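You operate a simulated robot arm through the tools that you are given. There is no shell and no other tool. Be economical: measure what you need, move in short steps, check, and stop when the job is done.

Carry out the task below with a simulated two-armed robot. There is one attempt and no reset: what you move stays moved.

## Task
Take the teal can and put it on the top of the spring bench. Fetch the short brass tube and set it on the blue tape strip. Take the green socket and put it in the drip tray. Take the black bung tamper and put it on the top of the cab step. Take the screen wash jug and leave it on the top of the crate bench. Take the blue loop and put it on the green flat pad. Fetch the yellow plate and set it on the top of the blue cart. Put the cream can on the top of the spill bench. Do these in any order. Set down upright: teal can, short brass tube, screen wash jug, cream can.

The check looks at the end state, three seconds after you hand in, the way a careful person would. Anything else that was tipped, shoved, dropped, spilled or broken makes it a failure.

## Robot
Two 7-joint arms with two-finger parallel grippers on one trunk, on a base that drives. Base frame: it is fixed to the floor where the robot stands at the start and does not move with it; the origin is under the middle of the robot, x ahead of it, y to its left, z up. Readings come in m, rad, newtons and seconds.
The left shoulder is at the start at [0.07, 0.13, 1.187], the right one opposite. With the tool pointing down near the work surface each hand reaches from about 0.1 to 0.38 m from the robot's upright axis, wherever it stands, measured 20 degrees to its own side. Places, roughly: black bung tamper [-8.25, 0.25, 0.75]; blue loop (7x4x14 cm) [-9.6, 0, 0.7]; blue tape strip (6x20x1 cm) [0.5, 2.3, 0.9]; cream can [-11, 0.5, 1]; drip tray (22x15x10 cm) [-9.5, -0.7, 0.6]; green flat pad (12x9x3 cm) [-9.4, 0, 0.6]; green socket (5x5x5 cm) [-5.3, -0.5, 0.9]; screen wash jug [-8.75, 0.25, 0.75]; short brass tube (5x5x8 cm) [0.7, 2.2, 0.9]; teal can [0.5, -0.25, 1]; top of the blue cart [-9.1, -1.9, 0.8]; top of the cab step (48x24 cm) [-6.12, -3.94, 0.62]; top of the crate bench [-10.6, 0.3, 0.9]; top of the spill bench [-9.4, -0.5, 0.6]; top of the spring bench [-2.4, 0.6, 0.8]; yellow plate (20x11x7 cm) [-10.7, 0.5, 0.9]. Payload 1.57 kg a hand.
Tool frame (each hand has its own): the origin (TCP) lies between the finger pads and is the grasp point; the fingertips stand 0.03 m ahead of it; z points along the fingers, y is the line along which they close. The gripper opens to 0.08 m. The fingers are 0.017 m wide and 0.012 m thick; the gripper's body (0.04 by 0.082 m) begins 0.08 m behind the TCP.
Orientation is that of the tool frame in the base frame, as a unit quaternion [w, x, y, z]. With the fingers straight down and closing along the base's y, the tool's x points along the base's -x, its y along +y and its z along -z.

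## Interface
- The arms move only by the tool send_rows. It takes "left_series", "right_series" or both (then of equal length, played together; a hand with none holds still); each is a list of rows, each a list of 7 numbers: the shift along the tool's x, y, z in m, then the turn, a rotation vector about the tool's x, y, z in rad, then the finger opening in m, from 0 to 0.08. In form: [[x, y, z, wx, wy, wz, claw], ...]. A call has 1 to 8 rows; each row shifts and turns the commanded pose from where the row before left it, along the tool's axes as they then stand. Rows are played at 5 a second. More than 0.05 m and 0.15 rad between two rows, or a gripper value outside its range, and nothing of the call is played. Where a pose cannot be reached the arm comes as near as it can. A force on the tool above 40 N (or 10 N above the force at the start of the call, whichever is more), or a blocked arm, ends the call early, and 0.2 s more pass. The fingers move at their own pace (about 0.108 m/s each) and stop on an object; they squeeze with about 32 N. The grip force told is the motor's: it shows also when the fingers shut on nothing. Time passes only in rows, and 0.2 s behind the last, so rows that do not move let the fingers close. The reply holds the time, the measured pose of the TCP, the force on the tool along the base axes, the opening and the grip force, in the units named above and with some noise, with the torque about the TCP (base axes, N m) and any sound that the robot's microphone picked up.
- Cameras (640 x 400 px; columns grow to the right, rows downward): "scene" is now at [0.1209, -0.036, 1.3998]; the picture's right is [-0.45, -0.89, 0.00], its down [-0.65, 0.33, -0.69] and it looks along [0.61, -0.31, -0.72] (base axes); focal length 250 px, centre (320, 200). "left" rides on the left gripper at [0.072, 0.007, -0.122] in its tool frame; the picture's right is [-0.09, 1.00, 0.00], its down [-0.84, -0.08, -0.54] and it looks along [-0.54, -0.05, 0.84] (tool axes); focal length 238 px, centre (320, 200). "right" rides on the right gripper at [0.072, -0.007, -0.122] in its tool frame; the picture's right is [0.09, 1.00, 0.00], its down [-0.84, 0.08, -0.54] and it looks along [-0.54, 0.05, 0.84] (tool axes); focal length 238 px, centre (320, 200). There is no depth. A picture from a camera that has moved, and an enlarged one, comes with that camera's place and axes in the base frame and with its lens.
- snapshot(camera): a new picture of that camera. It takes no simulated time.
- move_column(by): slides the trunk up (or, below 0, down) by that many m; the arms and the scene camera ride with it, the base frame stays. It gives what a move gives, with no picture.
- drive_base(legs): drives the robot by 1 to 6 legs, each [ahead, left, turn to the left] in m, m and rad, along the robot's own axes; the way and the turn of a leg run together, so that a leg with both is an arc; at most 1.5 m and 3.142 rad a leg. The arms and the cameras ride along, it lands a little off, and it stops where it bumps. It gives what a move gives.
- pan_tilt(pan, tilt): turns the head with the scene camera to pan (to the left, within 1.501 rad either way) and tilt (down, from -0.506 to 1.204), counted from straight ahead of the robot. It gives what a move gives.
- close_up(camera, box): a new picture of the part [left, top, right, bottom] of that camera's present view, enlarged. It takes no simulated time.
- hand_in(): hands the job in; it is judged then, once.

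Work in short steps. Places have to be worked out from the pictures, the camera data and where the tool is seen: move nearer, look again, correct. Check each grasp and each placing, and mend what went wrong. You have 483 turns and 230 pictures in all, those below and enlarged ones among them. Open the grippers and draw the arms clear of the work before you hand the job in, unless the task says otherwise; then end with one line.

The tools are called after "Call:" by a JSON object that holds its "method" and its "body". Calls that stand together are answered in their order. send_rows: Moves the arms, as the interface text tells. Its arguments: {"type":"object","properties":{"left_series":{"type":"array"},"right_series":{"type":"array"}},"required":[]} The other tools are called the same way: move_column (by) slides the trunk up or down; drive_base (legs) drives the base; pan_tilt (pan, tilt) turns the head that bears the scene camera; snapshot (camera) takes a picture; close_up (camera, box) takes an enlarged picture of a part of a camera's view; hand_in () hands the job in.

At the start:

```text
clock: 0.0
left_tool_pos: [0.3598, 0.0258, 1.1216]
left_tcp_rot: [-0.001, 0.0, 1.0, 0.0]
left_ft_force: [0.2, -0.4, 0.6]
left_torque: [0.02, 0.01, -0.02]
left_gripper_width: 0.08
left_grasp_force: 0.0
right_tool_pos: [0.326, -0.2858, 1.0964]
right_tcp_rot: [0.0, 0.0, 1.0, 0.0]
right_ft_force: [0.0, -0.4, -0.5]
right_torque: [-0.01, 0.0, 0.02]
right_gripper_width: 0.0801
right_grasp_force: 0.0
trunk travel left (down, up): [-0.825, 0.115]
robot x, y, heading: [0.0046, 0.0015, 0.005]
head pan, tilt: [-0.471, 0.81]
```

scene: 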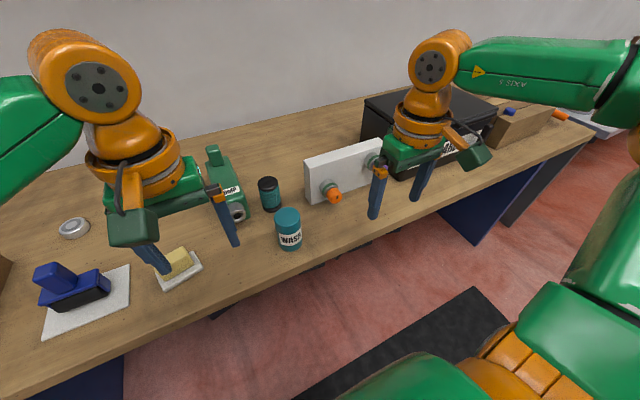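
right: 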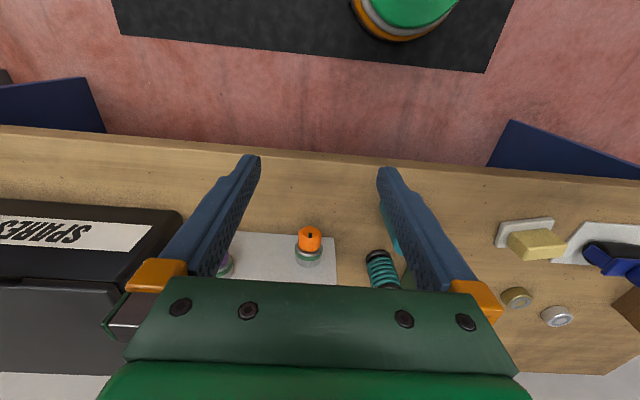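
left: 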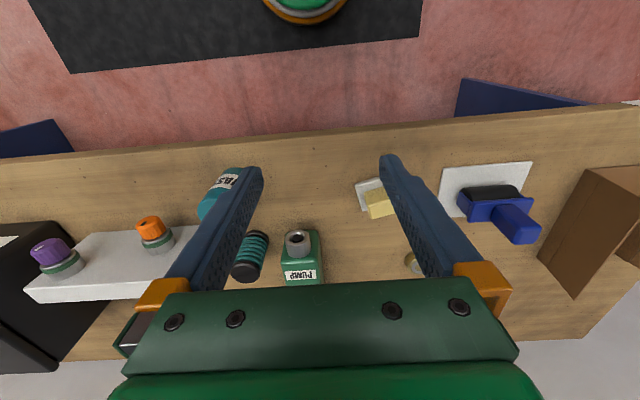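

I'll take a closer look at the first bench to tell the teal can from its look-alike.

Call:
{"method": "close_up", "body": {"camera": "scene", "box": [200, 130, 400, 260]}}

```text
3.08 times, centred on (300, 195) of scene
camera zoom: at [0.1209, -0.036, 1.3998], right [-0.45, -0.89, 0.0], down [-0.65, 0.33, -0.69], along [0.61, -0.31, -0.72], focal length 771 px, centre (382, 215)
```

zoom: 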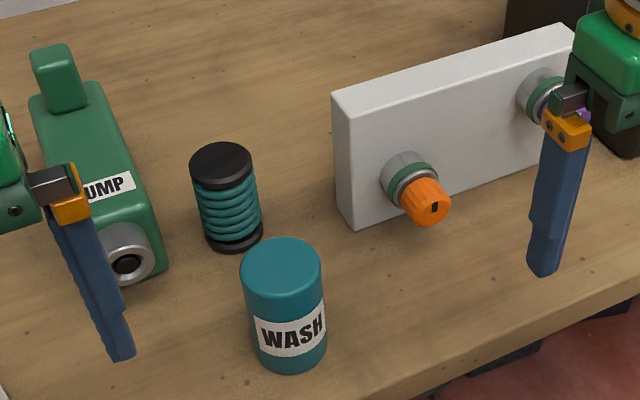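

The WASH can is the teal can, at about [0.447, -0.125], on a table at z≈0.9. It's about 0.11 tall. I'll raise the trunk to clear things, then drive ahead.

Call:
{"method": "move_column", "body": {"by": 0.1}}

Call:
{"method": "drive_base", "body": {"legs": [[0.15, 0, 0]]}}

Call:
{"method": "snapshot", "body": {"camera": "right"}}

```text
clock: 1.3
left_tool_pos: [0.3593, 0.0256, 1.2201]
left_tcp_rot: [0.0, -0.001, 1.0, 0.0]
left_ft_force: [-0.7, -0.1, 0.6]
left_torque: [-0.01, -0.02, -0.02]
left_gripper_width: 0.0799
left_grasp_force: 0.1
right_tool_pos: [0.3263, -0.2852, 1.1967]
right_tcp_rot: [-0.001, 0.0, 1.0, 0.0]
right_ft_force: [0.4, 0.6, 0.2]
right_torque: [-0.03, 0.01, -0.03]
right_gripper_width: 0.0801
right_grasp_force: 0.0
trunk travel left (down, up): [-0.925, 0.015]
robot x, y, heading: [-0.0032, -0.0005, -0.004]
head pan, tilt: [-0.471, 0.81]
```

```text
clock: 2.7
left_tool_pos: [0.5024, 0.0263, 1.2222]
left_tcp_rot: [0.002, -0.002, 1.0, 0.0]
left_ft_force: [-0.3, 1.0, 0.4]
left_torque: [-0.03, -0.02, 0.01]
left_gripper_width: 0.0798
left_grasp_force: 0.1
right_tool_pos: [0.4696, -0.2848, 1.198]
right_tcp_rot: [0.002, -0.001, 1.0, 0.0]
right_ft_force: [-0.6, 0.0, 0.5]
right_torque: [-0.02, 0.01, 0.01]
right_gripper_width: 0.0799
right_grasp_force: 0.1
trunk travel left (down, up): [-0.925, 0.015]
robot x, y, heading: [0.1466, 0.0019, 0.004]
head pan, tilt: [-0.471, 0.81]
```

```text
225 pictures are left
camera right: at [0.3975, -0.2922, 1.3211], right [-0.09, 1.0, 0.0], down [0.83, 0.08, 0.55], along [0.54, 0.05, -0.84], focal length 238 px, centre (320, 200)
```

right: 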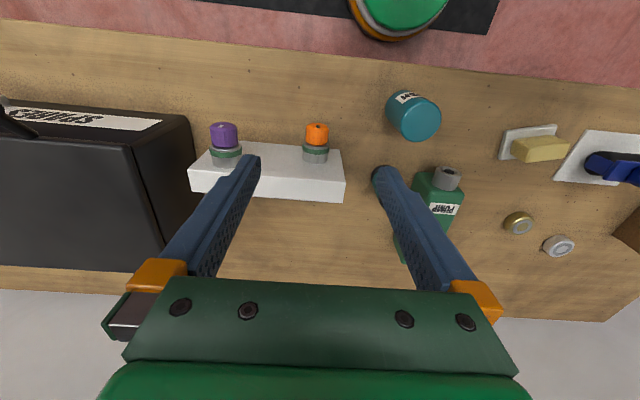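

From here the can appears near [0.465, -0.15]. I'll bring the right hand over it and shift the left hand aside.

Call:
{"method": "send_rows", "body": {"right_series": [[0, 0.045, 0, 0, 0, 0, 0.08], [0, 0.045, 0, 0, 0, 0, 0.08], [0, 0.045, 0.03, 0, 0, 0, 0.08], [0, 0, 0.04, 0, 0, 0, 0.08]], "left_series": [[0, 0.045, 0, 0, 0, 0, 0.08], [0, 0.045, 0, 0, 0, 0, 0.08], [0, 0.045, 0, 0, 0, 0, 0.08], [0, 0, 0, 0, 0, 0, 0.08]]}}

Call:
{"method": "snapshot", "body": {"camera": "right"}}

```text
refused: row 3 steps farther than a row can; nothing moved
```

```text
224 pictures are left
camera right: at [0.3975, -0.2922, 1.3211], right [-0.09, 1.0, 0.0], down [0.83, 0.08, 0.55], along [0.54, 0.05, -0.84], focal length 238 px, centre (320, 200)
```

right: 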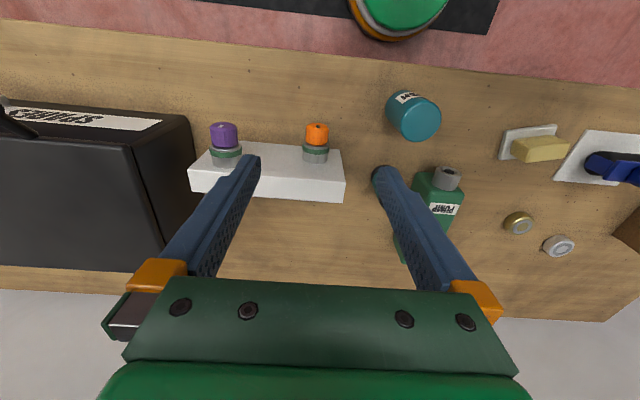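

One row was over the 0.05 m limit, so nothing moved. I'm sending it again with smaller steps.

Call:
{"method": "send_rows", "body": {"right_series": [[0, 0.045, 0, 0, 0, 0, 0.08], [0, 0.045, 0, 0, 0, 0, 0.08], [0, 0.045, 0.0, 0, 0, 0, 0.08], [0, 0, 0.04, 0, 0, 0, 0.08], [0, 0, 0.03, 0, 0, 0, 0.08]], "left_series": [[0, 0.045, 0, 0, 0, 0, 0.08], [0, 0.045, 0, 0, 0, 0, 0.08], [0, 0.045, 0, 0, 0, 0, 0.08], [0, 0, 0, 0, 0, 0, 0.08], [0, 0, 0, 0, 0, 0, 0.08]]}}

Call:
{"method": "snapshot", "body": {"camera": "right"}}

```text
clock: 3.9
left_tool_pos: [0.5084, 0.161, 1.2231]
left_tcp_rot: [-0.002, -0.002, 1.0, 0.0]
left_ft_force: [0.4, -0.4, -0.1]
left_torque: [0.0, 0.01, -0.03]
left_gripper_width: 0.08
left_grasp_force: 0.0
right_tool_pos: [0.4742, -0.1489, 1.1249]
right_tcp_rot: [0.0, -0.001, 1.0, 0.001]
right_ft_force: [1.0, -0.2, 0.3]
right_torque: [0.03, 0.03, 0.01]
right_gripper_width: 0.08
right_grasp_force: 0.0
trunk travel left (down, up): [-0.925, 0.015]
robot x, y, heading: [0.1479, 0.0024, 0.003]
head pan, tilt: [-0.471, 0.81]
```

```text
223 pictures are left
camera right: at [0.4014, -0.1559, 1.249], right [-0.09, 1.0, 0.0], down [0.84, 0.08, 0.54], along [0.54, 0.05, -0.84], focal length 238 px, centre (320, 200)
```

right: 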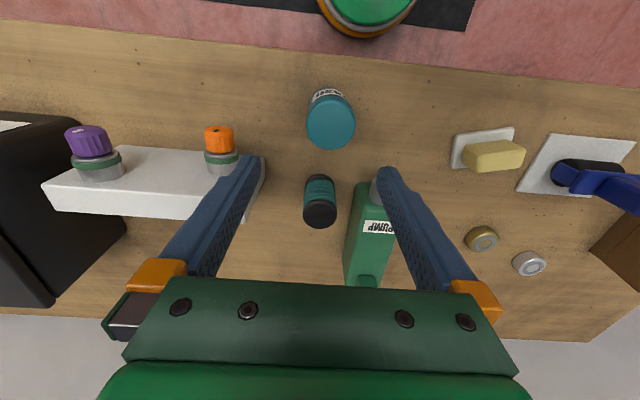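

Combining the two views, the can top is at about [0.476, -0.137, 0.965] with a diameter of about 0.058, so the table is near z 0.85. I'll lower to just above the can and check again.

Call:
{"method": "send_rows", "body": {"right_series": [[-0.002, 0.012, 0.03, 0, 0, 0, 0.08], [0, 0, 0.04, 0, 0, 0, 0.08], [0, 0, 0.04, 0, 0, 0, 0.08]]}}

Call:
{"method": "snapshot", "body": {"camera": "right"}}

```text
clock: 4.7
left_tool_pos: [0.509, 0.1619, 1.2233]
left_tcp_rot: [-0.002, -0.002, 1.0, 0.0]
left_ft_force: [-0.1, -0.8, -0.5]
left_torque: [0.0, 0.03, 0.01]
left_gripper_width: 0.0799
left_grasp_force: 0.0
right_tool_pos: [0.4735, -0.1401, 1.0188]
right_tcp_rot: [0.0, 0.0, 1.0, 0.002]
right_ft_force: [-0.3, 0.1, 1.3]
right_torque: [-0.01, 0.01, 0.0]
right_gripper_width: 0.08
right_grasp_force: 0.1
right hand out of reach, approached as far as the arm can: row 3
trunk travel left (down, up): [-0.925, 0.015]
robot x, y, heading: [0.1453, -0.0005, -0.0]
head pan, tilt: [-0.471, 0.81]
```

```text
222 pictures are left
camera right: at [0.4003, -0.1483, 1.1421], right [-0.09, 1.0, 0.0], down [0.84, 0.08, 0.54], along [0.54, 0.05, -0.84], focal length 238 px, centre (320, 200)
```

right: 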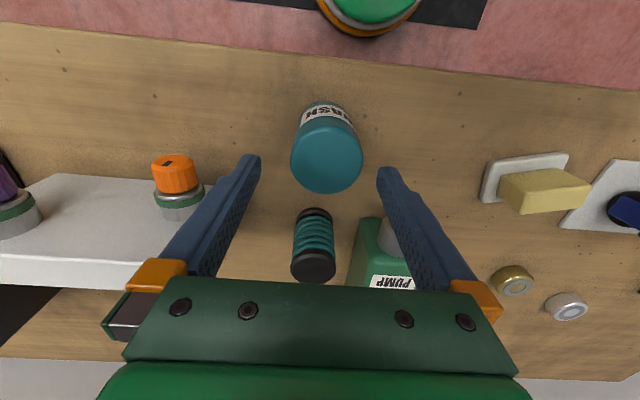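

The right arm ran out of downward reach with the trunk up. I'll nudge to [0.478, -0.135] and lower the trunk to descend around the can.

Call:
{"method": "send_rows", "body": {"right_series": [[-0.004, 0.005, 0, 0, 0, 0, 0.08]]}}

Call:
{"method": "move_column", "body": {"by": -0.09}}

Call:
{"method": "snapshot", "body": {"camera": "right"}}

```text
clock: 5.1
left_tool_pos: [0.5082, 0.1627, 1.2252]
left_tcp_rot: [-0.001, -0.002, 1.0, 0.0]
left_ft_force: [0.7, 0.9, -0.4]
left_torque: [0.01, -0.01, -0.01]
left_gripper_width: 0.0798
left_grasp_force: 0.1
right_tool_pos: [0.4742, -0.1387, 1.0225]
right_tcp_rot: [0.001, -0.001, 1.0, 0.001]
right_ft_force: [-0.6, 0.1, -0.1]
right_torque: [0.01, 0.03, -0.01]
right_gripper_width: 0.08
right_grasp_force: 0.2
right hand out of reach, approached as far as the arm can: row 1
trunk travel left (down, up): [-0.925, 0.015]
robot x, y, heading: [0.1446, -0.0028, 0.003]
head pan, tilt: [-0.471, 0.81]
```

```text
clock: 6.3
left_tool_pos: [0.5068, 0.1614, 1.1348]
left_tcp_rot: [-0.001, -0.002, 1.0, 0.0]
left_ft_force: [-0.4, 0.1, -0.4]
left_torque: [-0.03, -0.01, 0.04]
left_gripper_width: 0.0801
left_grasp_force: 0.1
right_tool_pos: [0.4752, -0.1396, 0.9333]
right_tcp_rot: [0.001, -0.001, 1.0, 0.002]
right_ft_force: [0.5, -0.3, 0.3]
right_torque: [0.0, 0.01, -0.02]
right_gripper_width: 0.08
right_grasp_force: 0.0
trunk travel left (down, up): [-0.835, 0.105]
robot x, y, heading: [0.1465, -0.0018, 0.001]
head pan, tilt: [-0.471, 0.81]
```

```text
221 pictures are left
camera right: at [0.4027, -0.1468, 1.0559], right [-0.09, 1.0, 0.0], down [0.84, 0.08, 0.54], along [0.54, 0.05, -0.84], focal length 238 px, centre (320, 200)
```

right: 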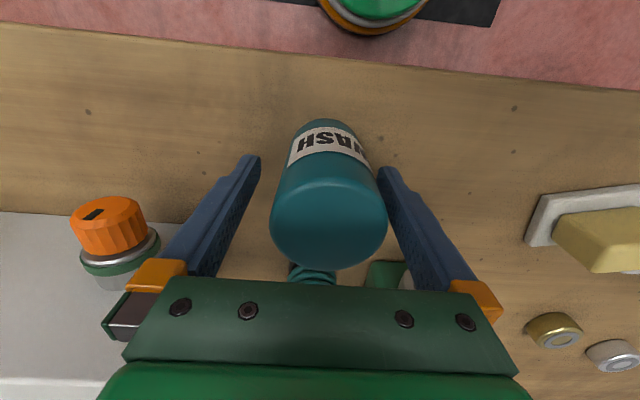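

The can sits between the fingers. I'm closing on it.

Call:
{"method": "send_rows", "body": {"right_series": [[0, 0, 0, 0, 0, 0, 0.03], [0, 0, 0, 0, 0, 0, 0.03], [0, 0, 0, 0, 0, 0, 0.03]]}}

Call:
{"method": "move_column", "body": {"by": 0.1}}

Call:
{"method": "snapshot", "body": {"camera": "right"}}

```text
clock: 7.1
left_tool_pos: [0.5076, 0.1627, 1.1341]
left_tcp_rot: [0.0, -0.001, 1.0, 0.0]
left_ft_force: [-1.0, -0.3, 0.3]
left_torque: [-0.05, 0.0, -0.02]
left_gripper_width: 0.0802
left_grasp_force: 0.0
right_tool_pos: [0.474, -0.1393, 0.9321]
right_tcp_rot: [0.001, -0.001, 1.0, 0.002]
right_ft_force: [0.2, -0.8, 2.4]
right_torque: [-0.21, 0.01, 0.08]
right_gripper_width: 0.0588
right_grasp_force: 31.6
trunk travel left (down, up): [-0.835, 0.105]
robot x, y, heading: [0.146, -0.0049, 0.001]
head pan, tilt: [-0.471, 0.81]
```

```text
clock: 8.5
left_tool_pos: [0.5079, 0.1613, 1.2341]
left_tcp_rot: [-0.001, -0.002, 1.0, 0.001]
left_ft_force: [0.0, -0.5, -0.8]
left_torque: [0.01, 0.03, -0.01]
left_gripper_width: 0.0799
left_grasp_force: 0.1
right_tool_pos: [0.4753, -0.14, 1.0325]
right_tcp_rot: [0.0, -0.002, 1.0, 0.001]
right_ft_force: [0.9, -0.1, -2.9]
right_torque: [0.0, 0.01, 0.04]
right_gripper_width: 0.0588
right_grasp_force: 32.0
trunk travel left (down, up): [-0.935, 0.005]
robot x, y, heading: [0.1484, 0.0016, 0.003]
head pan, tilt: [-0.471, 0.81]
```

```text
220 pictures are left
camera right: at [0.4031, -0.147, 1.1557], right [-0.09, 1.0, 0.0], down [0.84, 0.08, 0.54], along [0.54, 0.05, -0.84], focal length 238 px, centre (320, 200)
```

right: 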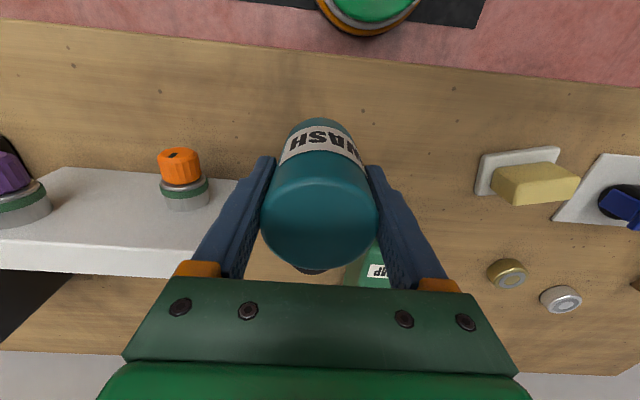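

The can is held at 0.0588 wide. I'll back away from the bench, then look to the left and behind.

Call:
{"method": "drive_base", "body": {"legs": [[-0.45, 0, 0]]}}

Call:
{"method": "pan_tilt", "body": {"pan": 1.3, "tilt": 0.4}}

Call:
{"method": "snapshot", "body": {"camera": "scene"}}

```text
clock: 11.2
left_tool_pos: [0.0577, 0.16, 1.2334]
left_tcp_rot: [-0.001, 0.001, 1.0, 0.001]
left_ft_force: [0.1, -0.8, -1.0]
left_torque: [0.01, 0.02, 0.0]
left_gripper_width: 0.0801
left_grasp_force: 0.0
right_tool_pos: [0.0244, -0.1413, 1.031]
right_tcp_rot: [-0.001, 0.003, 1.0, 0.001]
right_ft_force: [-0.2, -0.1, -2.9]
right_torque: [0.01, 0.06, 0.03]
right_gripper_width: 0.059
right_grasp_force: 31.7
trunk travel left (down, up): [-0.935, 0.005]
robot x, y, heading: [-0.3038, 0.0003, -0.007]
head pan, tilt: [-0.471, 0.81]
```

```text
clock: 13.0
left_tool_pos: [0.0575, 0.1592, 1.2335]
left_tcp_rot: [-0.001, 0.002, 1.0, -0.001]
left_ft_force: [-0.2, 0.2, -0.5]
left_torque: [-0.03, 0.03, -0.01]
left_gripper_width: 0.0799
left_grasp_force: 0.2
right_tool_pos: [0.0226, -0.1405, 1.0326]
right_tcp_rot: [-0.001, 0.001, 1.0, 0.0]
right_ft_force: [-0.2, 0.2, -2.6]
right_torque: [0.0, 0.0, 0.02]
right_gripper_width: 0.0585
right_grasp_force: 32.0
trunk travel left (down, up): [-0.935, 0.005]
robot x, y, heading: [-0.3058, 0.0003, -0.005]
head pan, tilt: [1.3, 0.4]
```

```text
219 pictures are left
camera scene: at [-0.2294, 0.0897, 1.5457], right [0.96, -0.27, 0.0], down [-0.11, -0.37, -0.92], along [0.25, 0.89, -0.39], focal length 250 px, centre (320, 200)
```

scene: 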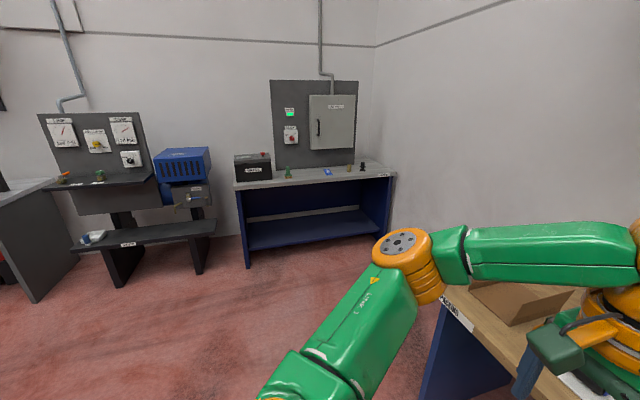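

A second bench stands along +y, with the tube and tape on it. I'll raise the right hand with the can a little, then drive around bench 1's end to face this bench.

Call:
{"method": "send_rows", "body": {"right_series": [[0.02, 0, -0.04, 0, 0, 0, 0.03], [0.02, 0, -0.04, 0, 0, 0, 0.03], [0.0, -0.03, -0.03, 0, 0, 0, 0.03], [0.0, -0.03, -0.03, 0, 0, 0, 0.03]]}}

Call:
{"method": "drive_base", "body": {"legs": [[0, 1.2, 0], [0, 0, 1.575], [0, -0.85, 0]]}}

Call:
{"method": "pan_tilt", "body": {"pan": 0, "tilt": 0.5}}

Call:
{"method": "snapshot", "body": {"camera": "scene"}}

```text
clock: 14.0
left_tool_pos: [0.0566, 0.1568, 1.2353]
left_tcp_rot: [-0.001, 0.001, 1.0, 0.001]
left_ft_force: [0.3, 0.2, -0.5]
left_torque: [0.03, -0.02, 0.0]
left_gripper_width: 0.0799
left_grasp_force: 0.0
right_tool_pos: [-0.0165, -0.2039, 1.1706]
right_tcp_rot: [0.0, 0.002, 1.0, 0.003]
right_ft_force: [0.5, -0.7, -2.9]
right_torque: [0.03, 0.07, -0.02]
right_gripper_width: 0.0585
right_grasp_force: 32.3
trunk travel left (down, up): [-0.935, 0.005]
robot x, y, heading: [-0.3062, 0.0025, -0.005]
head pan, tilt: [1.3, 0.4]
```

```text
clock: 28.1
left_tool_pos: [0.3697, 1.597, 1.2348]
left_tcp_rot: [0.0, 0.718, -0.696, 0.002]
left_ft_force: [-0.8, -0.9, 0.5]
left_torque: [0.02, 0.0, 0.0]
left_gripper_width: 0.0797
left_grasp_force: 0.1
right_tool_pos: [0.7333, 1.5343, 1.1728]
right_tcp_rot: [0.0, 0.717, -0.697, -0.001]
right_ft_force: [-0.2, 0.2, -2.3]
right_torque: [-0.02, -0.02, 0.04]
right_gripper_width: 0.0585
right_grasp_force: 31.7
trunk travel left (down, up): [-0.935, 0.005]
robot x, y, heading: [0.5393, 1.241, 1.596]
head pan, tilt: [1.3, 0.4]
```

```text
clock: 29.6
left_tool_pos: [0.3716, 1.5972, 1.2341]
left_tcp_rot: [0.001, 0.718, -0.696, 0.002]
left_ft_force: [0.3, -0.1, 0.6]
left_torque: [-0.01, 0.0, -0.01]
left_gripper_width: 0.0804
left_grasp_force: 0.1
right_tool_pos: [0.7352, 1.5356, 1.1723]
right_tcp_rot: [0.001, 0.717, -0.697, 0.0]
right_ft_force: [-0.1, -0.4, -2.4]
right_torque: [0.01, 0.0, -0.02]
right_gripper_width: 0.0585
right_grasp_force: 32.4
trunk travel left (down, up): [-0.935, 0.005]
robot x, y, heading: [0.5435, 1.2364, 1.598]
head pan, tilt: [0.0, 0.499]
```

```text
218 pictures are left
camera scene: at [0.5376, 1.3824, 1.5366], right [1.0, 0.03, 0.0], down [0.01, -0.48, -0.88], along [-0.03, 0.88, -0.48], focal length 250 px, centre (320, 200)
```

scene: 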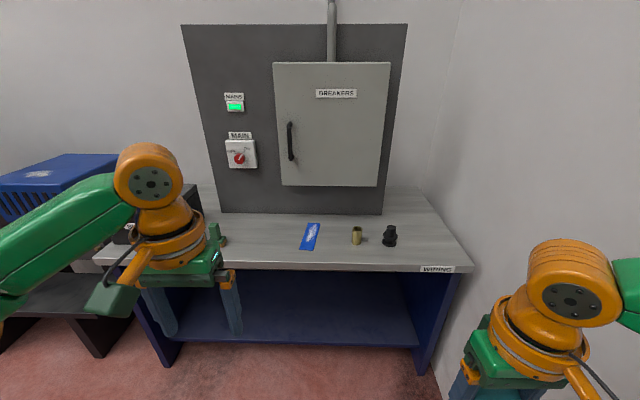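

The tube (brass) is near [0.66, 2.22] and the tape near [0.46, 2.25]; the black plug stands to the tube's right. I'll tuck the right hand with the can aside and come nearer.

Call:
{"method": "send_rows", "body": {"right_series": [[0.04, -0.02, 0, 0, 0, 0, 0.03], [0.04, -0.02, 0, 0, 0, 0, 0.03], [0.02, -0.03, 0, 0, 0, 0, 0.03]]}}

Call:
{"method": "drive_base", "body": {"legs": [[0, 0, -0.027], [0.55, 0, 0]]}}

Call:
{"method": "pan_tilt", "body": {"pan": 0, "tilt": 0.9}}

Call:
{"method": "snapshot", "body": {"camera": "scene"}}

Call:
{"method": "snapshot", "body": {"camera": "left"}}

```text
clock: 30.4
left_tool_pos: [0.3725, 1.5976, 1.2338]
left_tcp_rot: [0.001, 0.718, -0.696, 0.0]
left_ft_force: [0.7, -1.1, -0.3]
left_torque: [-0.04, -0.02, -0.03]
left_gripper_width: 0.0799
left_grasp_force: 0.0
right_tool_pos: [0.7956, 1.4483, 1.1724]
right_tcp_rot: [0.002, 0.718, -0.696, -0.002]
right_ft_force: [-0.7, -0.1, -3.0]
right_torque: [-0.01, 0.0, 0.01]
right_gripper_width: 0.0586
right_grasp_force: 32.4
right hand out of reach, approached as far as the arm can: row 3
trunk travel left (down, up): [-0.935, 0.005]
robot x, y, heading: [0.5415, 1.2418, 1.597]
head pan, tilt: [0.0, 0.499]
```

```text
clock: 33.9
left_tool_pos: [0.3835, 2.1477, 1.2355]
left_tcp_rot: [0.0, -0.706, 0.708, 0.001]
left_ft_force: [-0.2, 0.2, -0.4]
left_torque: [-0.02, 0.0, 0.02]
left_gripper_width: 0.0802
left_grasp_force: 0.1
right_tool_pos: [0.8036, 1.9853, 1.1737]
right_tcp_rot: [0.001, 0.707, -0.707, -0.001]
right_ft_force: [0.4, -0.5, -2.7]
right_torque: [-0.02, 0.03, 0.03]
right_gripper_width: 0.0584
right_grasp_force: 32.0
trunk travel left (down, up): [-0.935, 0.005]
robot x, y, heading: [0.5444, 1.7877, 1.57]
head pan, tilt: [0.0, 0.499]
```

```text
clock: 34.8
left_tool_pos: [0.3834, 2.1498, 1.2324]
left_tcp_rot: [-0.001, -0.706, 0.708, -0.001]
left_ft_force: [0.1, 0.7, 0.3]
left_torque: [0.01, -0.02, -0.03]
left_gripper_width: 0.0799
left_grasp_force: 0.0
right_tool_pos: [0.8021, 1.9878, 1.1736]
right_tcp_rot: [-0.002, -0.707, 0.707, 0.001]
right_ft_force: [0.4, 0.0, -2.7]
right_torque: [-0.04, 0.01, 0.0]
right_gripper_width: 0.0584
right_grasp_force: 32.0
trunk travel left (down, up): [-0.935, 0.005]
robot x, y, heading: [0.5415, 1.7862, 1.562]
head pan, tilt: [0.0, 0.901]
```

```text
217 pictures are left
camera scene: at [0.5431, 1.9153, 1.5027], right [1.0, 0.0, 0.0], down [0.0, -0.78, -0.62], along [0.0, 0.62, -0.78], focal length 250 px, centre (320, 200)
```

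scene: 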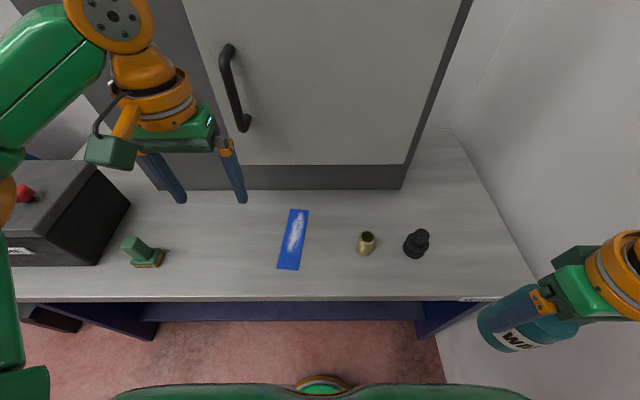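

```text
216 pictures are left
camera left: at [0.376, 2.0794, 1.3566], right [-1.0, 0.1, 0.0], down [0.08, 0.84, 0.54], along [0.05, 0.54, -0.84], focal length 238 px, centre (320, 200)
```

left: 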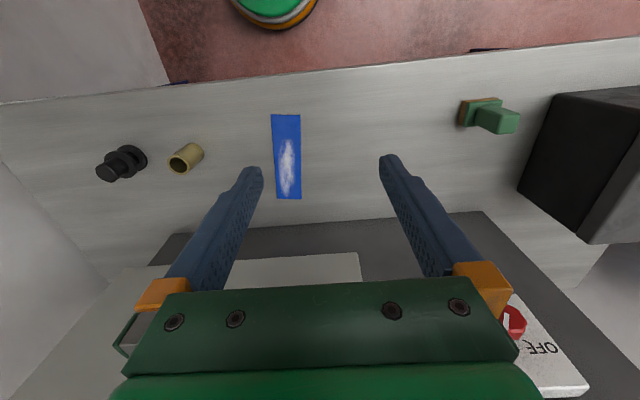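

Triangulated: the tube is at [0.667, 2.244] with its top at 0.932, so the table is at 0.852; the tape centre is [0.462, 2.285]. I'll go a bit closer and slightly right.

Call:
{"method": "drive_base", "body": {"legs": [[0.09, -0.06, 0.008]]}}

Call:
{"method": "send_rows", "body": {"left_series": [[0, -0.045, 0, 0, 0, 0, 0.08], [0, -0.045, 0, 0, 0, 0, 0.08], [0, -0.045, 0, 0, 0, 0, 0.08], [0, -0.045, 0, 0, 0, 0, 0.08], [0, -0.04, 0.02, 0, 0, 0, 0.08], [0, 0, 0.05, 0, 0, 0, 0.08], [0, 0, 0.05, 0, 0, 0, 0.08]]}}

Call:
{"method": "snapshot", "body": {"camera": "left"}}

```text
clock: 35.9
left_tool_pos: [0.4379, 2.2306, 1.2352]
left_tcp_rot: [-0.002, 0.709, -0.705, 0.0]
left_ft_force: [0.2, -1.6, -0.2]
left_torque: [0.02, -0.03, 0.0]
left_gripper_width: 0.0799
left_grasp_force: 0.0
right_tool_pos: [0.8577, 2.0725, 1.175]
right_tcp_rot: [-0.002, 0.71, -0.704, -0.002]
right_ft_force: [-0.4, -0.7, -2.5]
right_torque: [-0.02, -0.04, 0.0]
right_gripper_width: 0.0585
right_grasp_force: 32.2
trunk travel left (down, up): [-0.935, 0.005]
robot x, y, heading: [0.6021, 1.8755, 1.57]
head pan, tilt: [0.0, 0.901]
```

```text
clock: 37.5
left_tool_pos: [0.6614, 2.241, 1.1149]
left_tcp_rot: [0.001, 0.709, -0.705, 0.001]
left_ft_force: [-0.1, 0.2, -0.1]
left_torque: [0.0, -0.01, 0.0]
left_gripper_width: 0.0802
left_grasp_force: 0.1
right_tool_pos: [0.8609, 2.0794, 1.1746]
right_tcp_rot: [0.001, 0.709, -0.705, 0.0]
right_ft_force: [-0.7, 0.5, -3.1]
right_torque: [-0.04, 0.0, -0.02]
right_gripper_width: 0.0583
right_grasp_force: 32.2
trunk travel left (down, up): [-0.935, 0.005]
robot x, y, heading: [0.6053, 1.8735, 1.574]
head pan, tilt: [0.0, 0.901]
```

```text
215 pictures are left
camera left: at [0.6547, 2.1702, 1.2367], right [-1.0, 0.09, 0.0], down [0.07, 0.84, 0.54], along [0.05, 0.54, -0.84], focal length 238 px, centre (320, 200)
```

left: 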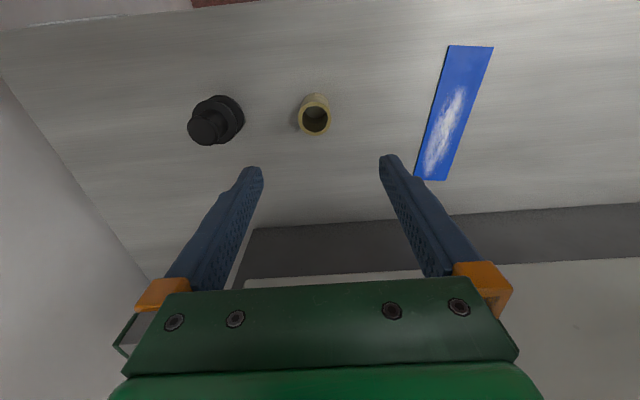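

The tube top is confirmed at about [0.670, 2.246]. I'll correct, go down with the arm, then let the trunk down.

Call:
{"method": "send_rows", "body": {"left_series": [[-0.004, -0.008, 0.02, 0, 0, 0, 0.08], [0, 0, 0.04, 0, 0, 0, 0.08], [0, 0, 0.03, 0, 0, 0, 0.08]]}}

Call:
{"method": "move_column", "body": {"by": -0.08}}

Call:
{"method": "snapshot", "body": {"camera": "left"}}

```text
clock: 38.3
left_tool_pos: [0.6718, 2.2432, 1.0266]
left_tcp_rot: [0.001, 0.709, -0.705, 0.001]
left_ft_force: [0.4, 0.5, 0.5]
left_torque: [-0.03, 0.01, 0.01]
left_gripper_width: 0.08
left_grasp_force: 0.0
right_tool_pos: [0.8615, 2.0781, 1.1739]
right_tcp_rot: [0.002, 0.709, -0.705, 0.0]
right_ft_force: [0.6, 0.2, -2.6]
right_torque: [-0.02, -0.02, -0.02]
right_gripper_width: 0.0583
right_grasp_force: 32.1
trunk travel left (down, up): [-0.935, 0.005]
robot x, y, heading: [0.6073, 1.8768, 1.575]
head pan, tilt: [0.0, 0.901]
```

```text
clock: 39.5
left_tool_pos: [0.6726, 2.2436, 0.9473]
left_tcp_rot: [0.0, 0.709, -0.706, 0.0]
left_ft_force: [-0.6, -0.5, -0.2]
left_torque: [0.02, 0.0, -0.03]
left_gripper_width: 0.0798
left_grasp_force: 0.0
right_tool_pos: [0.8621, 2.0775, 1.0942]
right_tcp_rot: [0.002, 0.709, -0.705, -0.001]
right_ft_force: [-0.1, -0.3, -3.1]
right_torque: [0.01, 0.02, -0.01]
right_gripper_width: 0.0583
right_grasp_force: 31.4
trunk travel left (down, up): [-0.855, 0.085]
robot x, y, heading: [0.6052, 1.8764, 1.577]
head pan, tilt: [0.0, 0.901]
```

```text
214 pictures are left
camera left: at [0.6645, 2.1727, 1.069], right [-1.0, 0.09, 0.0], down [0.07, 0.84, 0.54], along [0.05, 0.54, -0.84], focal length 238 px, centre (320, 200)
```

left: 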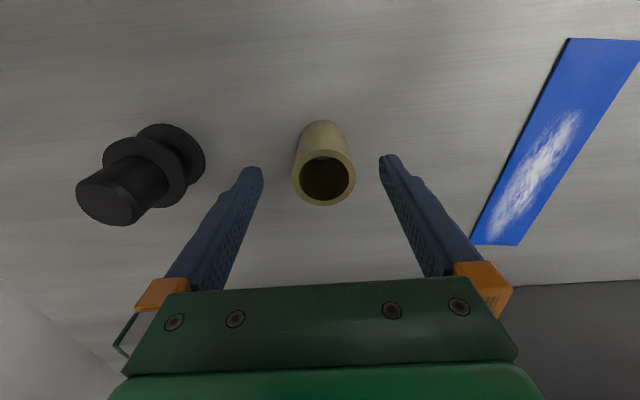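

The tube is centred between the fingers. I'll lower 5 cm and close.

Call:
{"method": "move_column", "body": {"by": -0.05}}

Call:
{"method": "send_rows", "body": {"left_series": [[0, 0, 0, 0, 0, 0, 0.02], [0, 0, 0, 0, 0, 0, 0.02], [0, 0, 0, 0, 0, 0, 0.02], [0, 0, 0, 0, 0, 0, 0.02]]}}

Call:
{"method": "move_column", "body": {"by": 0.07}}

Call:
{"method": "snapshot", "body": {"camera": "left"}}

```text
clock: 40.4
left_tool_pos: [0.6717, 2.2443, 0.8967]
left_tcp_rot: [0.001, 0.709, -0.706, 0.001]
left_ft_force: [-0.1, -0.1, -0.3]
left_torque: [0.01, 0.0, -0.02]
left_gripper_width: 0.0802
left_grasp_force: 0.0
right_tool_pos: [0.8613, 2.0771, 1.0433]
right_tcp_rot: [0.001, 0.709, -0.705, -0.002]
right_ft_force: [-0.2, -0.9, -2.3]
right_torque: [0.01, -0.01, -0.02]
right_gripper_width: 0.0583
right_grasp_force: 32.0
trunk travel left (down, up): [-0.805, 0.135]
robot x, y, heading: [0.6026, 1.8794, 1.574]
head pan, tilt: [0.0, 0.901]
```

```text
clock: 41.4
left_tool_pos: [0.6724, 2.2435, 0.897]
left_tcp_rot: [0.001, 0.708, -0.706, 0.0]
left_ft_force: [-0.8, 0.7, 1.9]
left_torque: [-0.02, -0.01, 0.02]
left_gripper_width: 0.0411
left_grasp_force: 31.9
right_tool_pos: [0.8606, 2.0777, 1.0443]
right_tcp_rot: [0.001, 0.71, -0.704, -0.002]
right_ft_force: [-0.7, 0.4, -1.9]
right_torque: [0.0, 0.0, 0.0]
right_gripper_width: 0.0582
right_grasp_force: 32.3
trunk travel left (down, up): [-0.805, 0.135]
robot x, y, heading: [0.6012, 1.8791, 1.57]
head pan, tilt: [0.0, 0.901]
```

```text
clock: 42.5
left_tool_pos: [0.6712, 2.2455, 0.9675]
left_tcp_rot: [0.001, 0.708, -0.707, 0.001]
left_ft_force: [0.1, 0.5, -0.8]
left_torque: [-0.01, -0.02, 0.03]
left_gripper_width: 0.0412
left_grasp_force: 32.1
right_tool_pos: [0.8626, 2.0772, 1.1127]
right_tcp_rot: [0.002, 0.71, -0.705, 0.0]
right_ft_force: [0.9, -1.4, -2.5]
right_torque: [-0.04, -0.01, 0.02]
right_gripper_width: 0.0581
right_grasp_force: 31.8
trunk travel left (down, up): [-0.875, 0.065]
robot x, y, heading: [0.6041, 1.8765, 1.577]
head pan, tilt: [0.0, 0.901]
```

```text
213 pictures are left
camera left: at [0.6647, 2.173, 1.089], right [-1.0, 0.09, 0.0], down [0.07, 0.84, 0.54], along [0.05, 0.54, -0.84], focal length 238 px, centre (320, 200)
```

left: 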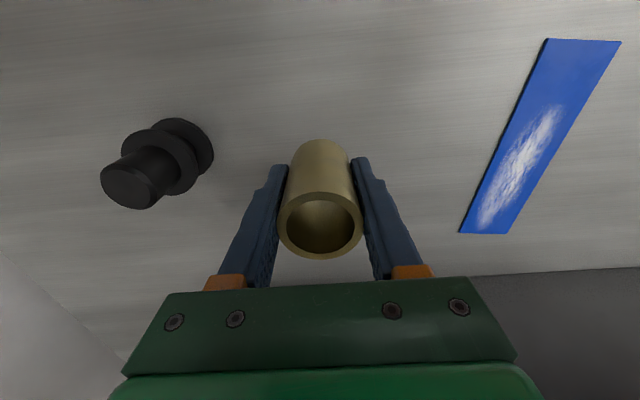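

The tube is held. The tape's axis passes through about [0.461, 2.245] there. I'll shift the tube about 0.211 m toward -x and check.

Call:
{"method": "send_rows", "body": {"left_series": [[0, 0.045, 0, 0, 0, 0, 0.02], [0, 0.045, 0, 0, 0, 0, 0.02], [0, 0.045, 0, 0, 0, 0, 0.02], [0, 0.045, 0, 0, 0, 0, 0.02], [0, 0.031, 0, 0, 0, 0, 0.02], [0, 0, 0, 0, 0, 0, 0.02]]}}

Call:
{"method": "snapshot", "body": {"camera": "left"}}

Call:
{"method": "snapshot", "body": {"camera": "scene"}}

```text
clock: 43.9
left_tool_pos: [0.4612, 2.2416, 0.9661]
left_tcp_rot: [0.001, 0.708, -0.706, 0.001]
left_ft_force: [0.0, 0.3, -1.0]
left_torque: [-0.04, 0.02, 0.0]
left_gripper_width: 0.0412
left_grasp_force: 32.1
right_tool_pos: [0.8615, 2.0784, 1.1124]
right_tcp_rot: [0.002, 0.71, -0.705, -0.001]
right_ft_force: [1.6, 0.7, -3.1]
right_torque: [-0.01, 0.04, 0.01]
right_gripper_width: 0.0581
right_grasp_force: 32.0
trunk travel left (down, up): [-0.875, 0.065]
robot x, y, heading: [0.6044, 1.8754, 1.572]
head pan, tilt: [0.0, 0.901]
```

```text
212 pictures are left
camera left: at [0.4535, 2.1713, 1.0898], right [-1.0, 0.09, 0.0], down [0.07, 0.84, 0.54], along [0.05, 0.54, -0.84], focal length 238 px, centre (320, 200)
```

left: 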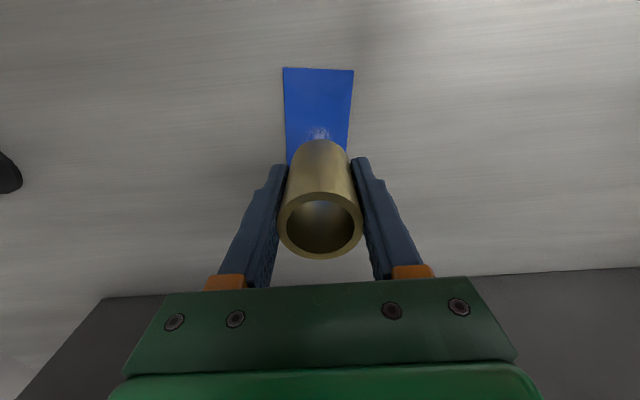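

```text
211 pictures are left
camera scene: at [0.6039, 2.0037, 1.4427], right [1.0, 0.0, 0.0], down [0.0, -0.78, -0.62], along [0.0, 0.62, -0.78], focal length 250 px, centre (320, 200)
```

scene: 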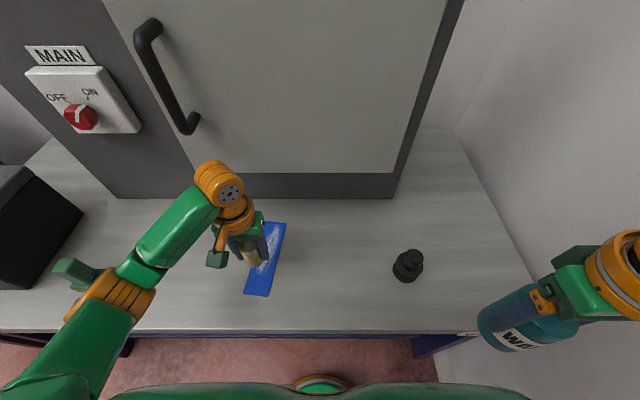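

The tube is over the tape's axis (tape x≈0.462 here). I'll lower gently until it makes contact.

Call:
{"method": "move_column", "body": {"by": -0.052}}

Call:
{"method": "send_rows", "body": {"left_series": [[0, 0, 0.004, 0, 0, 0, 0.02], [0, 0, 0.004, 0, 0, 0, 0.02]]}}

```text
clock: 44.8
left_tool_pos: [0.4599, 2.2413, 0.9146]
left_tcp_rot: [0.001, 0.709, -0.706, 0.0]
left_ft_force: [0.2, -0.5, -1.8]
left_torque: [-0.01, -0.02, -0.04]
left_gripper_width: 0.0411
left_grasp_force: 31.9
right_tool_pos: [0.8622, 2.0772, 1.0617]
right_tcp_rot: [0.001, 0.71, -0.705, -0.001]
right_ft_force: [0.9, 0.4, -2.7]
right_torque: [0.03, 0.01, 0.01]
right_gripper_width: 0.0582
right_grasp_force: 31.7
trunk travel left (down, up): [-0.823, 0.117]
robot x, y, heading: [0.6042, 1.8767, 1.577]
head pan, tilt: [0.0, 0.901]
```

```text
clock: 45.4
left_tool_pos: [0.4611, 2.2407, 0.9064]
left_tcp_rot: [0.0, 0.709, -0.705, 0.001]
left_ft_force: [0.6, 0.1, -0.8]
left_torque: [0.01, -0.03, 0.02]
left_gripper_width: 0.0411
left_grasp_force: 32.4
right_tool_pos: [0.8614, 2.0772, 1.0609]
right_tcp_rot: [0.002, 0.71, -0.704, -0.001]
right_ft_force: [-0.5, 0.4, -3.5]
right_torque: [0.0, -0.01, 0.0]
right_gripper_width: 0.0583
right_grasp_force: 31.5
trunk travel left (down, up): [-0.823, 0.117]
robot x, y, heading: [0.6053, 1.8755, 1.574]
head pan, tilt: [0.0, 0.901]
```

No contact yet, so I'm going down in 3 mm steps.

Call:
{"method": "send_rows", "body": {"left_series": [[0, 0, 0.003, 0, 0, 0, 0.02], [0, 0, 0.003, 0, 0, 0, 0.02], [0, 0, 0.001, 0, 0, 0, 0.02]]}}

```text
clock: 46.2
left_tool_pos: [0.46, 2.2417, 0.8999]
left_tcp_rot: [0.0, 0.708, -0.706, 0.001]
left_ft_force: [-0.5, -0.6, -1.4]
left_torque: [-0.01, 0.0, -0.04]
left_gripper_width: 0.0409
left_grasp_force: 32.3
right_tool_pos: [0.8617, 2.0777, 1.0627]
right_tcp_rot: [0.002, 0.709, -0.705, -0.001]
right_ft_force: [0.5, 0.4, -3.0]
right_torque: [-0.01, 0.03, -0.02]
right_gripper_width: 0.0584
right_grasp_force: 31.8
trunk travel left (down, up): [-0.823, 0.117]
robot x, y, heading: [0.6022, 1.8771, 1.576]
head pan, tilt: [0.0, 0.901]
```

Call:
{"method": "send_rows", "body": {"left_series": [[0, 0, 0.002, 0, 0, 0, 0.02], [0, 0, 0.002, 0, 0, 0, 0.02]]}}

```text
clock: 46.8
left_tool_pos: [0.4619, 2.241, 0.897]
left_tcp_rot: [-0.002, 0.709, -0.705, -0.002]
left_ft_force: [-2.1, 5.0, 24.3]
left_torque: [0.06, 0.02, 0.07]
left_gripper_width: 0.0415
left_grasp_force: 31.5
right_tool_pos: [0.8627, 2.0754, 1.0615]
right_tcp_rot: [0.001, 0.71, -0.704, -0.002]
right_ft_force: [-1.1, -0.4, -2.5]
right_torque: [0.01, 0.02, 0.0]
right_gripper_width: 0.0583
right_grasp_force: 31.7
trunk travel left (down, up): [-0.823, 0.117]
robot x, y, heading: [0.6033, 1.8782, 1.572]
head pan, tilt: [0.0, 0.901]
```

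Contact. I'll ease up 1 mm, open, rise and look.

Call:
{"method": "send_rows", "body": {"left_series": [[0, 0, -0.001, 0, 0, 0, 0.02], [0, 0, 0, 0, 0, 0, 0.08], [0, 0, 0, 0, 0, 0, 0.08], [0, 0, -0.04, 0, 0, 0, 0.08], [0, 0, -0.05, 0, 0, 0, 0.08], [0, 0, -0.05, 0, 0, 0, 0.08], [0, 0, -0.05, 0, 0, 0, 0.08]]}}

Call:
{"method": "snapshot", "body": {"camera": "left"}}

```text
clock: 48.4
left_tool_pos: [0.4606, 2.2454, 1.0863]
left_tcp_rot: [0.0, 0.709, -0.706, 0.0]
left_ft_force: [-1.4, 0.9, -0.6]
left_torque: [0.0, -0.06, 0.01]
left_gripper_width: 0.0798
left_grasp_force: 0.0
right_tool_pos: [0.8617, 2.0777, 1.0609]
right_tcp_rot: [0.001, 0.709, -0.705, -0.001]
right_ft_force: [-0.4, 0.1, -2.1]
right_torque: [-0.02, -0.02, 0.01]
right_gripper_width: 0.0583
right_grasp_force: 32.0
trunk travel left (down, up): [-0.823, 0.117]
robot x, y, heading: [0.6022, 1.8751, 1.575]
head pan, tilt: [0.0, 0.901]
```

```text
210 pictures are left
camera left: at [0.454, 2.174, 1.2105], right [-1.0, 0.09, 0.0], down [0.07, 0.84, 0.54], along [0.05, 0.54, -0.84], focal length 238 px, centre (320, 200)
```

left: 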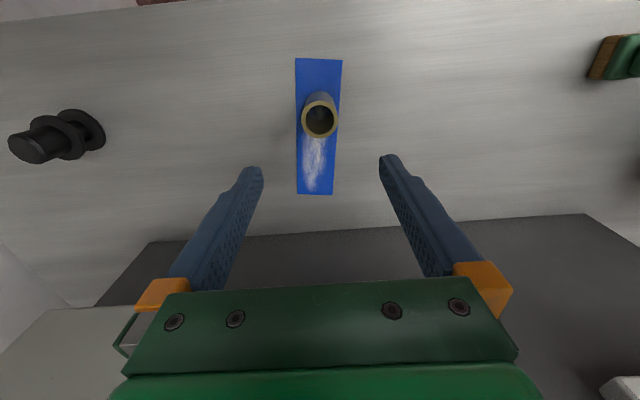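

The tube stands on the tape. I'll back away, turn toward -x and look for the spring bench.

Call:
{"method": "drive_base", "body": {"legs": [[-0.55, 0, 0], [0, 0.9, 0], [0, 0, 1.57]]}}

Call:
{"method": "pan_tilt", "body": {"pan": 0, "tilt": 0.3}}

Call:
{"method": "snapshot", "body": {"camera": "scene"}}

```text
clock: 59.6
left_tool_pos: [-0.6585, 1.1871, 1.0863]
left_tcp_rot: [0.0, 1.0, -0.004, 0.002]
left_ft_force: [0.3, -0.2, -0.4]
left_torque: [-0.03, -0.04, -0.02]
left_gripper_width: 0.0801
left_grasp_force: 0.1
right_tool_pos: [-0.4864, 1.5878, 1.0621]
right_tcp_rot: [0.001, 1.0, -0.003, 0.0]
right_ft_force: [0.5, -0.1, -2.6]
right_torque: [-0.02, 0.02, -0.01]
right_gripper_width: 0.0583
right_grasp_force: 31.9
trunk travel left (down, up): [-0.823, 0.117]
robot x, y, heading: [-0.2886, 1.3265, 3.135]
head pan, tilt: [0.0, 0.901]
```

```text
clock: 60.6
left_tool_pos: [-0.6589, 1.1878, 1.0873]
left_tcp_rot: [0.0, 1.0, -0.002, 0.001]
left_ft_force: [0.8, 0.5, -0.9]
left_torque: [0.01, 0.01, -0.01]
left_gripper_width: 0.0799
left_grasp_force: 0.0
right_tool_pos: [-0.4853, 1.5857, 1.0612]
right_tcp_rot: [0.001, 1.0, -0.003, 0.0]
right_ft_force: [-0.1, 0.3, -3.0]
right_torque: [0.06, -0.01, -0.01]
right_gripper_width: 0.0581
right_grasp_force: 32.4
trunk travel left (down, up): [-0.823, 0.117]
robot x, y, heading: [-0.2881, 1.3258, 3.13]
head pan, tilt: [0.0, 0.3]
```

```text
209 pictures are left
camera scene: at [-0.433, 1.3284, 1.4429], right [0.01, 1.0, 0.0], down [0.3, 0.0, -0.95], along [-0.95, 0.01, -0.3], focal length 250 px, centre (320, 200)
```

scene: 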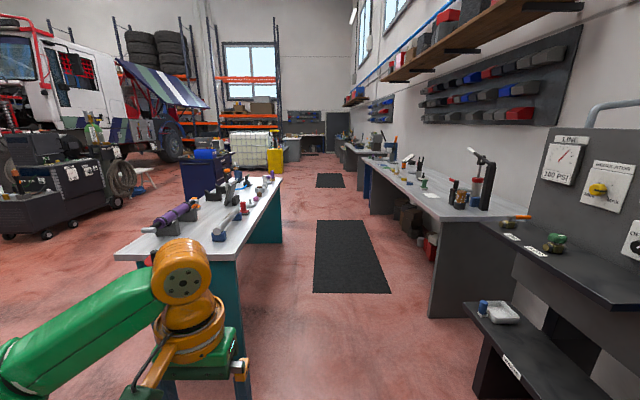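

This shows the garage; the bench with teal legs at left (x -1.45..-3.1, y 0.3..0.95) should be the spring bench. I'll drive down the aisle and turn to face it.

Call:
{"method": "move_column", "body": {"by": 0.1}}

Call:
{"method": "drive_base", "body": {"legs": [[0, -0.2, 0], [1.5, 0, 0], [0.45, 0, 0], [0, 0, 1.57]]}}

Call:
{"method": "pan_tilt", "body": {"pan": 0, "tilt": 0.6}}

Call:
{"method": "snapshot", "body": {"camera": "scene"}}

```text
clock: 62.0
left_tool_pos: [-0.6591, 1.1877, 1.1871]
left_tcp_rot: [0.0, 1.0, -0.003, 0.0]
left_ft_force: [0.6, -1.0, 0.1]
left_torque: [-0.01, 0.01, -0.02]
left_gripper_width: 0.0802
left_grasp_force: 0.1
right_tool_pos: [-0.4867, 1.5871, 1.1613]
right_tcp_rot: [0.002, 1.0, -0.002, 0.0]
right_ft_force: [0.2, -1.1, -3.3]
right_torque: [-0.01, 0.0, 0.02]
right_gripper_width: 0.0582
right_grasp_force: 32.1
trunk travel left (down, up): [-0.923, 0.017]
robot x, y, heading: [-0.2864, 1.3249, 3.134]
head pan, tilt: [0.0, 0.3]
```

```text
clock: 76.9
left_tool_pos: [-2.1167, 1.1892, 1.1879]
left_tcp_rot: [-0.001, 0.708, 0.707, 0.0]
left_ft_force: [0.5, 1.1, 0.0]
left_torque: [0.0, -0.02, -0.02]
left_gripper_width: 0.0798
left_grasp_force: 0.0
right_tool_pos: [-2.5179, 1.359, 1.1608]
right_tcp_rot: [0.001, 0.706, 0.709, 0.002]
right_ft_force: [-0.9, -0.1, -1.9]
right_torque: [-0.03, -0.01, 0.02]
right_gripper_width: 0.0581
right_grasp_force: 31.8
trunk travel left (down, up): [-0.923, 0.017]
robot x, y, heading: [-2.2597, 1.5591, -1.572]
head pan, tilt: [0.0, 0.3]
```

```text
clock: 77.7
left_tool_pos: [-2.1167, 1.1882, 1.1883]
left_tcp_rot: [-0.001, 0.707, 0.707, 0.001]
left_ft_force: [0.3, -0.5, 0.0]
left_torque: [-0.01, 0.01, 0.06]
left_gripper_width: 0.08
left_grasp_force: 0.1
right_tool_pos: [-2.5181, 1.3589, 1.16]
right_tcp_rot: [0.001, 0.706, 0.708, 0.002]
right_ft_force: [0.5, -1.1, -3.0]
right_torque: [0.02, -0.01, -0.01]
right_gripper_width: 0.058
right_grasp_force: 32.2
trunk travel left (down, up): [-0.923, 0.017]
robot x, y, heading: [-2.2593, 1.5553, -1.57]
head pan, tilt: [0.0, 0.6]
```

```text
208 pictures are left
camera scene: at [-2.2608, 1.42, 1.5156], right [-1.0, 0.0, 0.0], down [0.0, 0.56, -0.83], along [0.0, -0.83, -0.56], focal length 250 px, centre (320, 200)
```

scene: 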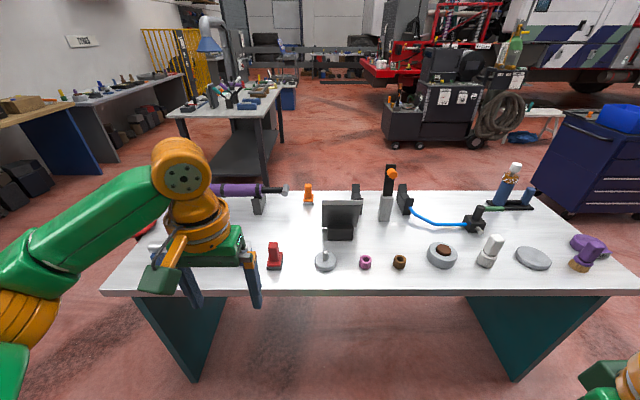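

This bench matches the spring bench location. A free spot exists in the front strip around [-2.355, 0.86]. I'll drive up to put it in the right hand's range.

Call:
{"method": "drive_base", "body": {"legs": [[0.36, 0.03, 0]]}}

Call:
{"method": "send_rows", "body": {"right_series": [[-0.04, 0.03, 0, 0, 0, 0, 0.03], [-0.04, 0.03, 0, 0, 0, 0, 0.03], [-0.03, 0.03, 0, 0, 0, 0, 0.03], [-0.02, 0.03, 0, 0, 0, 0, 0.03], [0, 0, 0, 0, 0, 0, 0.03]]}}

Call:
{"method": "snapshot", "body": {"camera": "right"}}

Call:
{"method": "pan_tilt", "body": {"pan": -0.2, "tilt": 0.95}}

Call:
{"method": "snapshot", "body": {"camera": "scene"}}

```text
clock: 80.0
left_tool_pos: [-2.0897, 0.8346, 1.1868]
left_tcp_rot: [0.001, 0.708, 0.706, 0.0]
left_ft_force: [-0.6, 0.4, 0.3]
left_torque: [-0.02, 0.0, -0.01]
left_gripper_width: 0.0799
left_grasp_force: 0.0
right_tool_pos: [-2.4884, 1.0046, 1.1621]
right_tcp_rot: [0.001, 0.706, 0.708, 0.001]
right_ft_force: [0.4, -0.4, -1.8]
right_torque: [0.0, 0.01, 0.01]
right_gripper_width: 0.058
right_grasp_force: 31.5
trunk travel left (down, up): [-0.923, 0.017]
robot x, y, heading: [-2.2271, 1.2, -1.577]
head pan, tilt: [0.0, 0.6]
```

```text
clock: 81.2
left_tool_pos: [-2.0879, 0.8309, 1.1878]
left_tcp_rot: [-0.001, 0.708, 0.706, 0.0]
left_ft_force: [-0.2, 0.4, -0.3]
left_torque: [-0.01, 0.06, 0.01]
left_gripper_width: 0.08
left_grasp_force: 0.1
right_tool_pos: [-2.3663, 0.8748, 1.1625]
right_tcp_rot: [0.001, 0.706, 0.708, 0.002]
right_ft_force: [0.7, 0.3, -2.5]
right_torque: [-0.01, -0.01, -0.02]
right_gripper_width: 0.0579
right_grasp_force: 32.4
trunk travel left (down, up): [-0.923, 0.017]
robot x, y, heading: [-2.2303, 1.2062, -1.572]
head pan, tilt: [0.0, 0.6]
```

```text
207 pictures are left
camera right: at [-2.374, 0.9457, 1.2861], right [1.0, 0.09, 0.0], down [0.08, -0.84, 0.54], along [0.05, -0.54, -0.84], focal length 238 px, centre (320, 200)
```

right: 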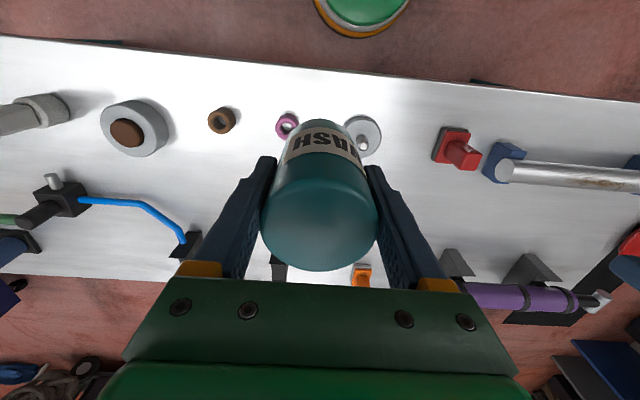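

```text
clock: 82.0
left_tool_pos: [-2.088, 0.8307, 1.1877]
left_tcp_rot: [-0.001, 0.707, 0.707, 0.001]
left_ft_force: [0.6, 0.3, -0.1]
left_torque: [0.03, -0.01, -0.05]
left_gripper_width: 0.0801
left_grasp_force: 0.0
right_tool_pos: [-2.3668, 0.8748, 1.1624]
right_tcp_rot: [0.0, 0.706, 0.708, 0.002]
right_ft_force: [0.3, 0.8, -2.7]
right_torque: [0.0, 0.01, -0.04]
right_gripper_width: 0.0579
right_grasp_force: 32.2
trunk travel left (down, up): [-0.923, 0.017]
robot x, y, heading: [-2.2269, 1.2014, -1.572]
head pan, tilt: [-0.201, 0.949]
```

```text
206 pictures are left
camera scene: at [-2.2454, 1.0799, 1.4871], right [-0.98, 0.2, 0.0], down [0.16, 0.8, -0.58], along [-0.12, -0.57, -0.81], focal length 250 px, centre (320, 200)
```

scene: 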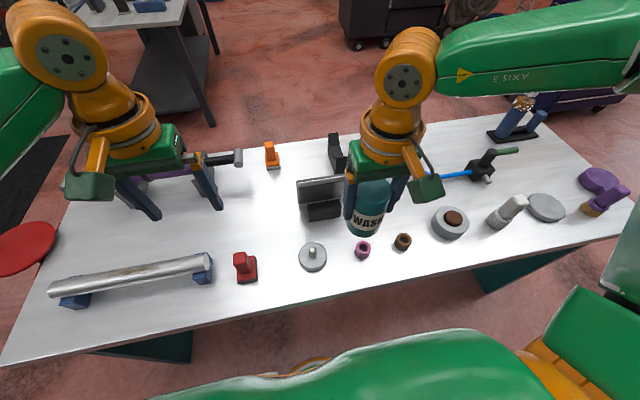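

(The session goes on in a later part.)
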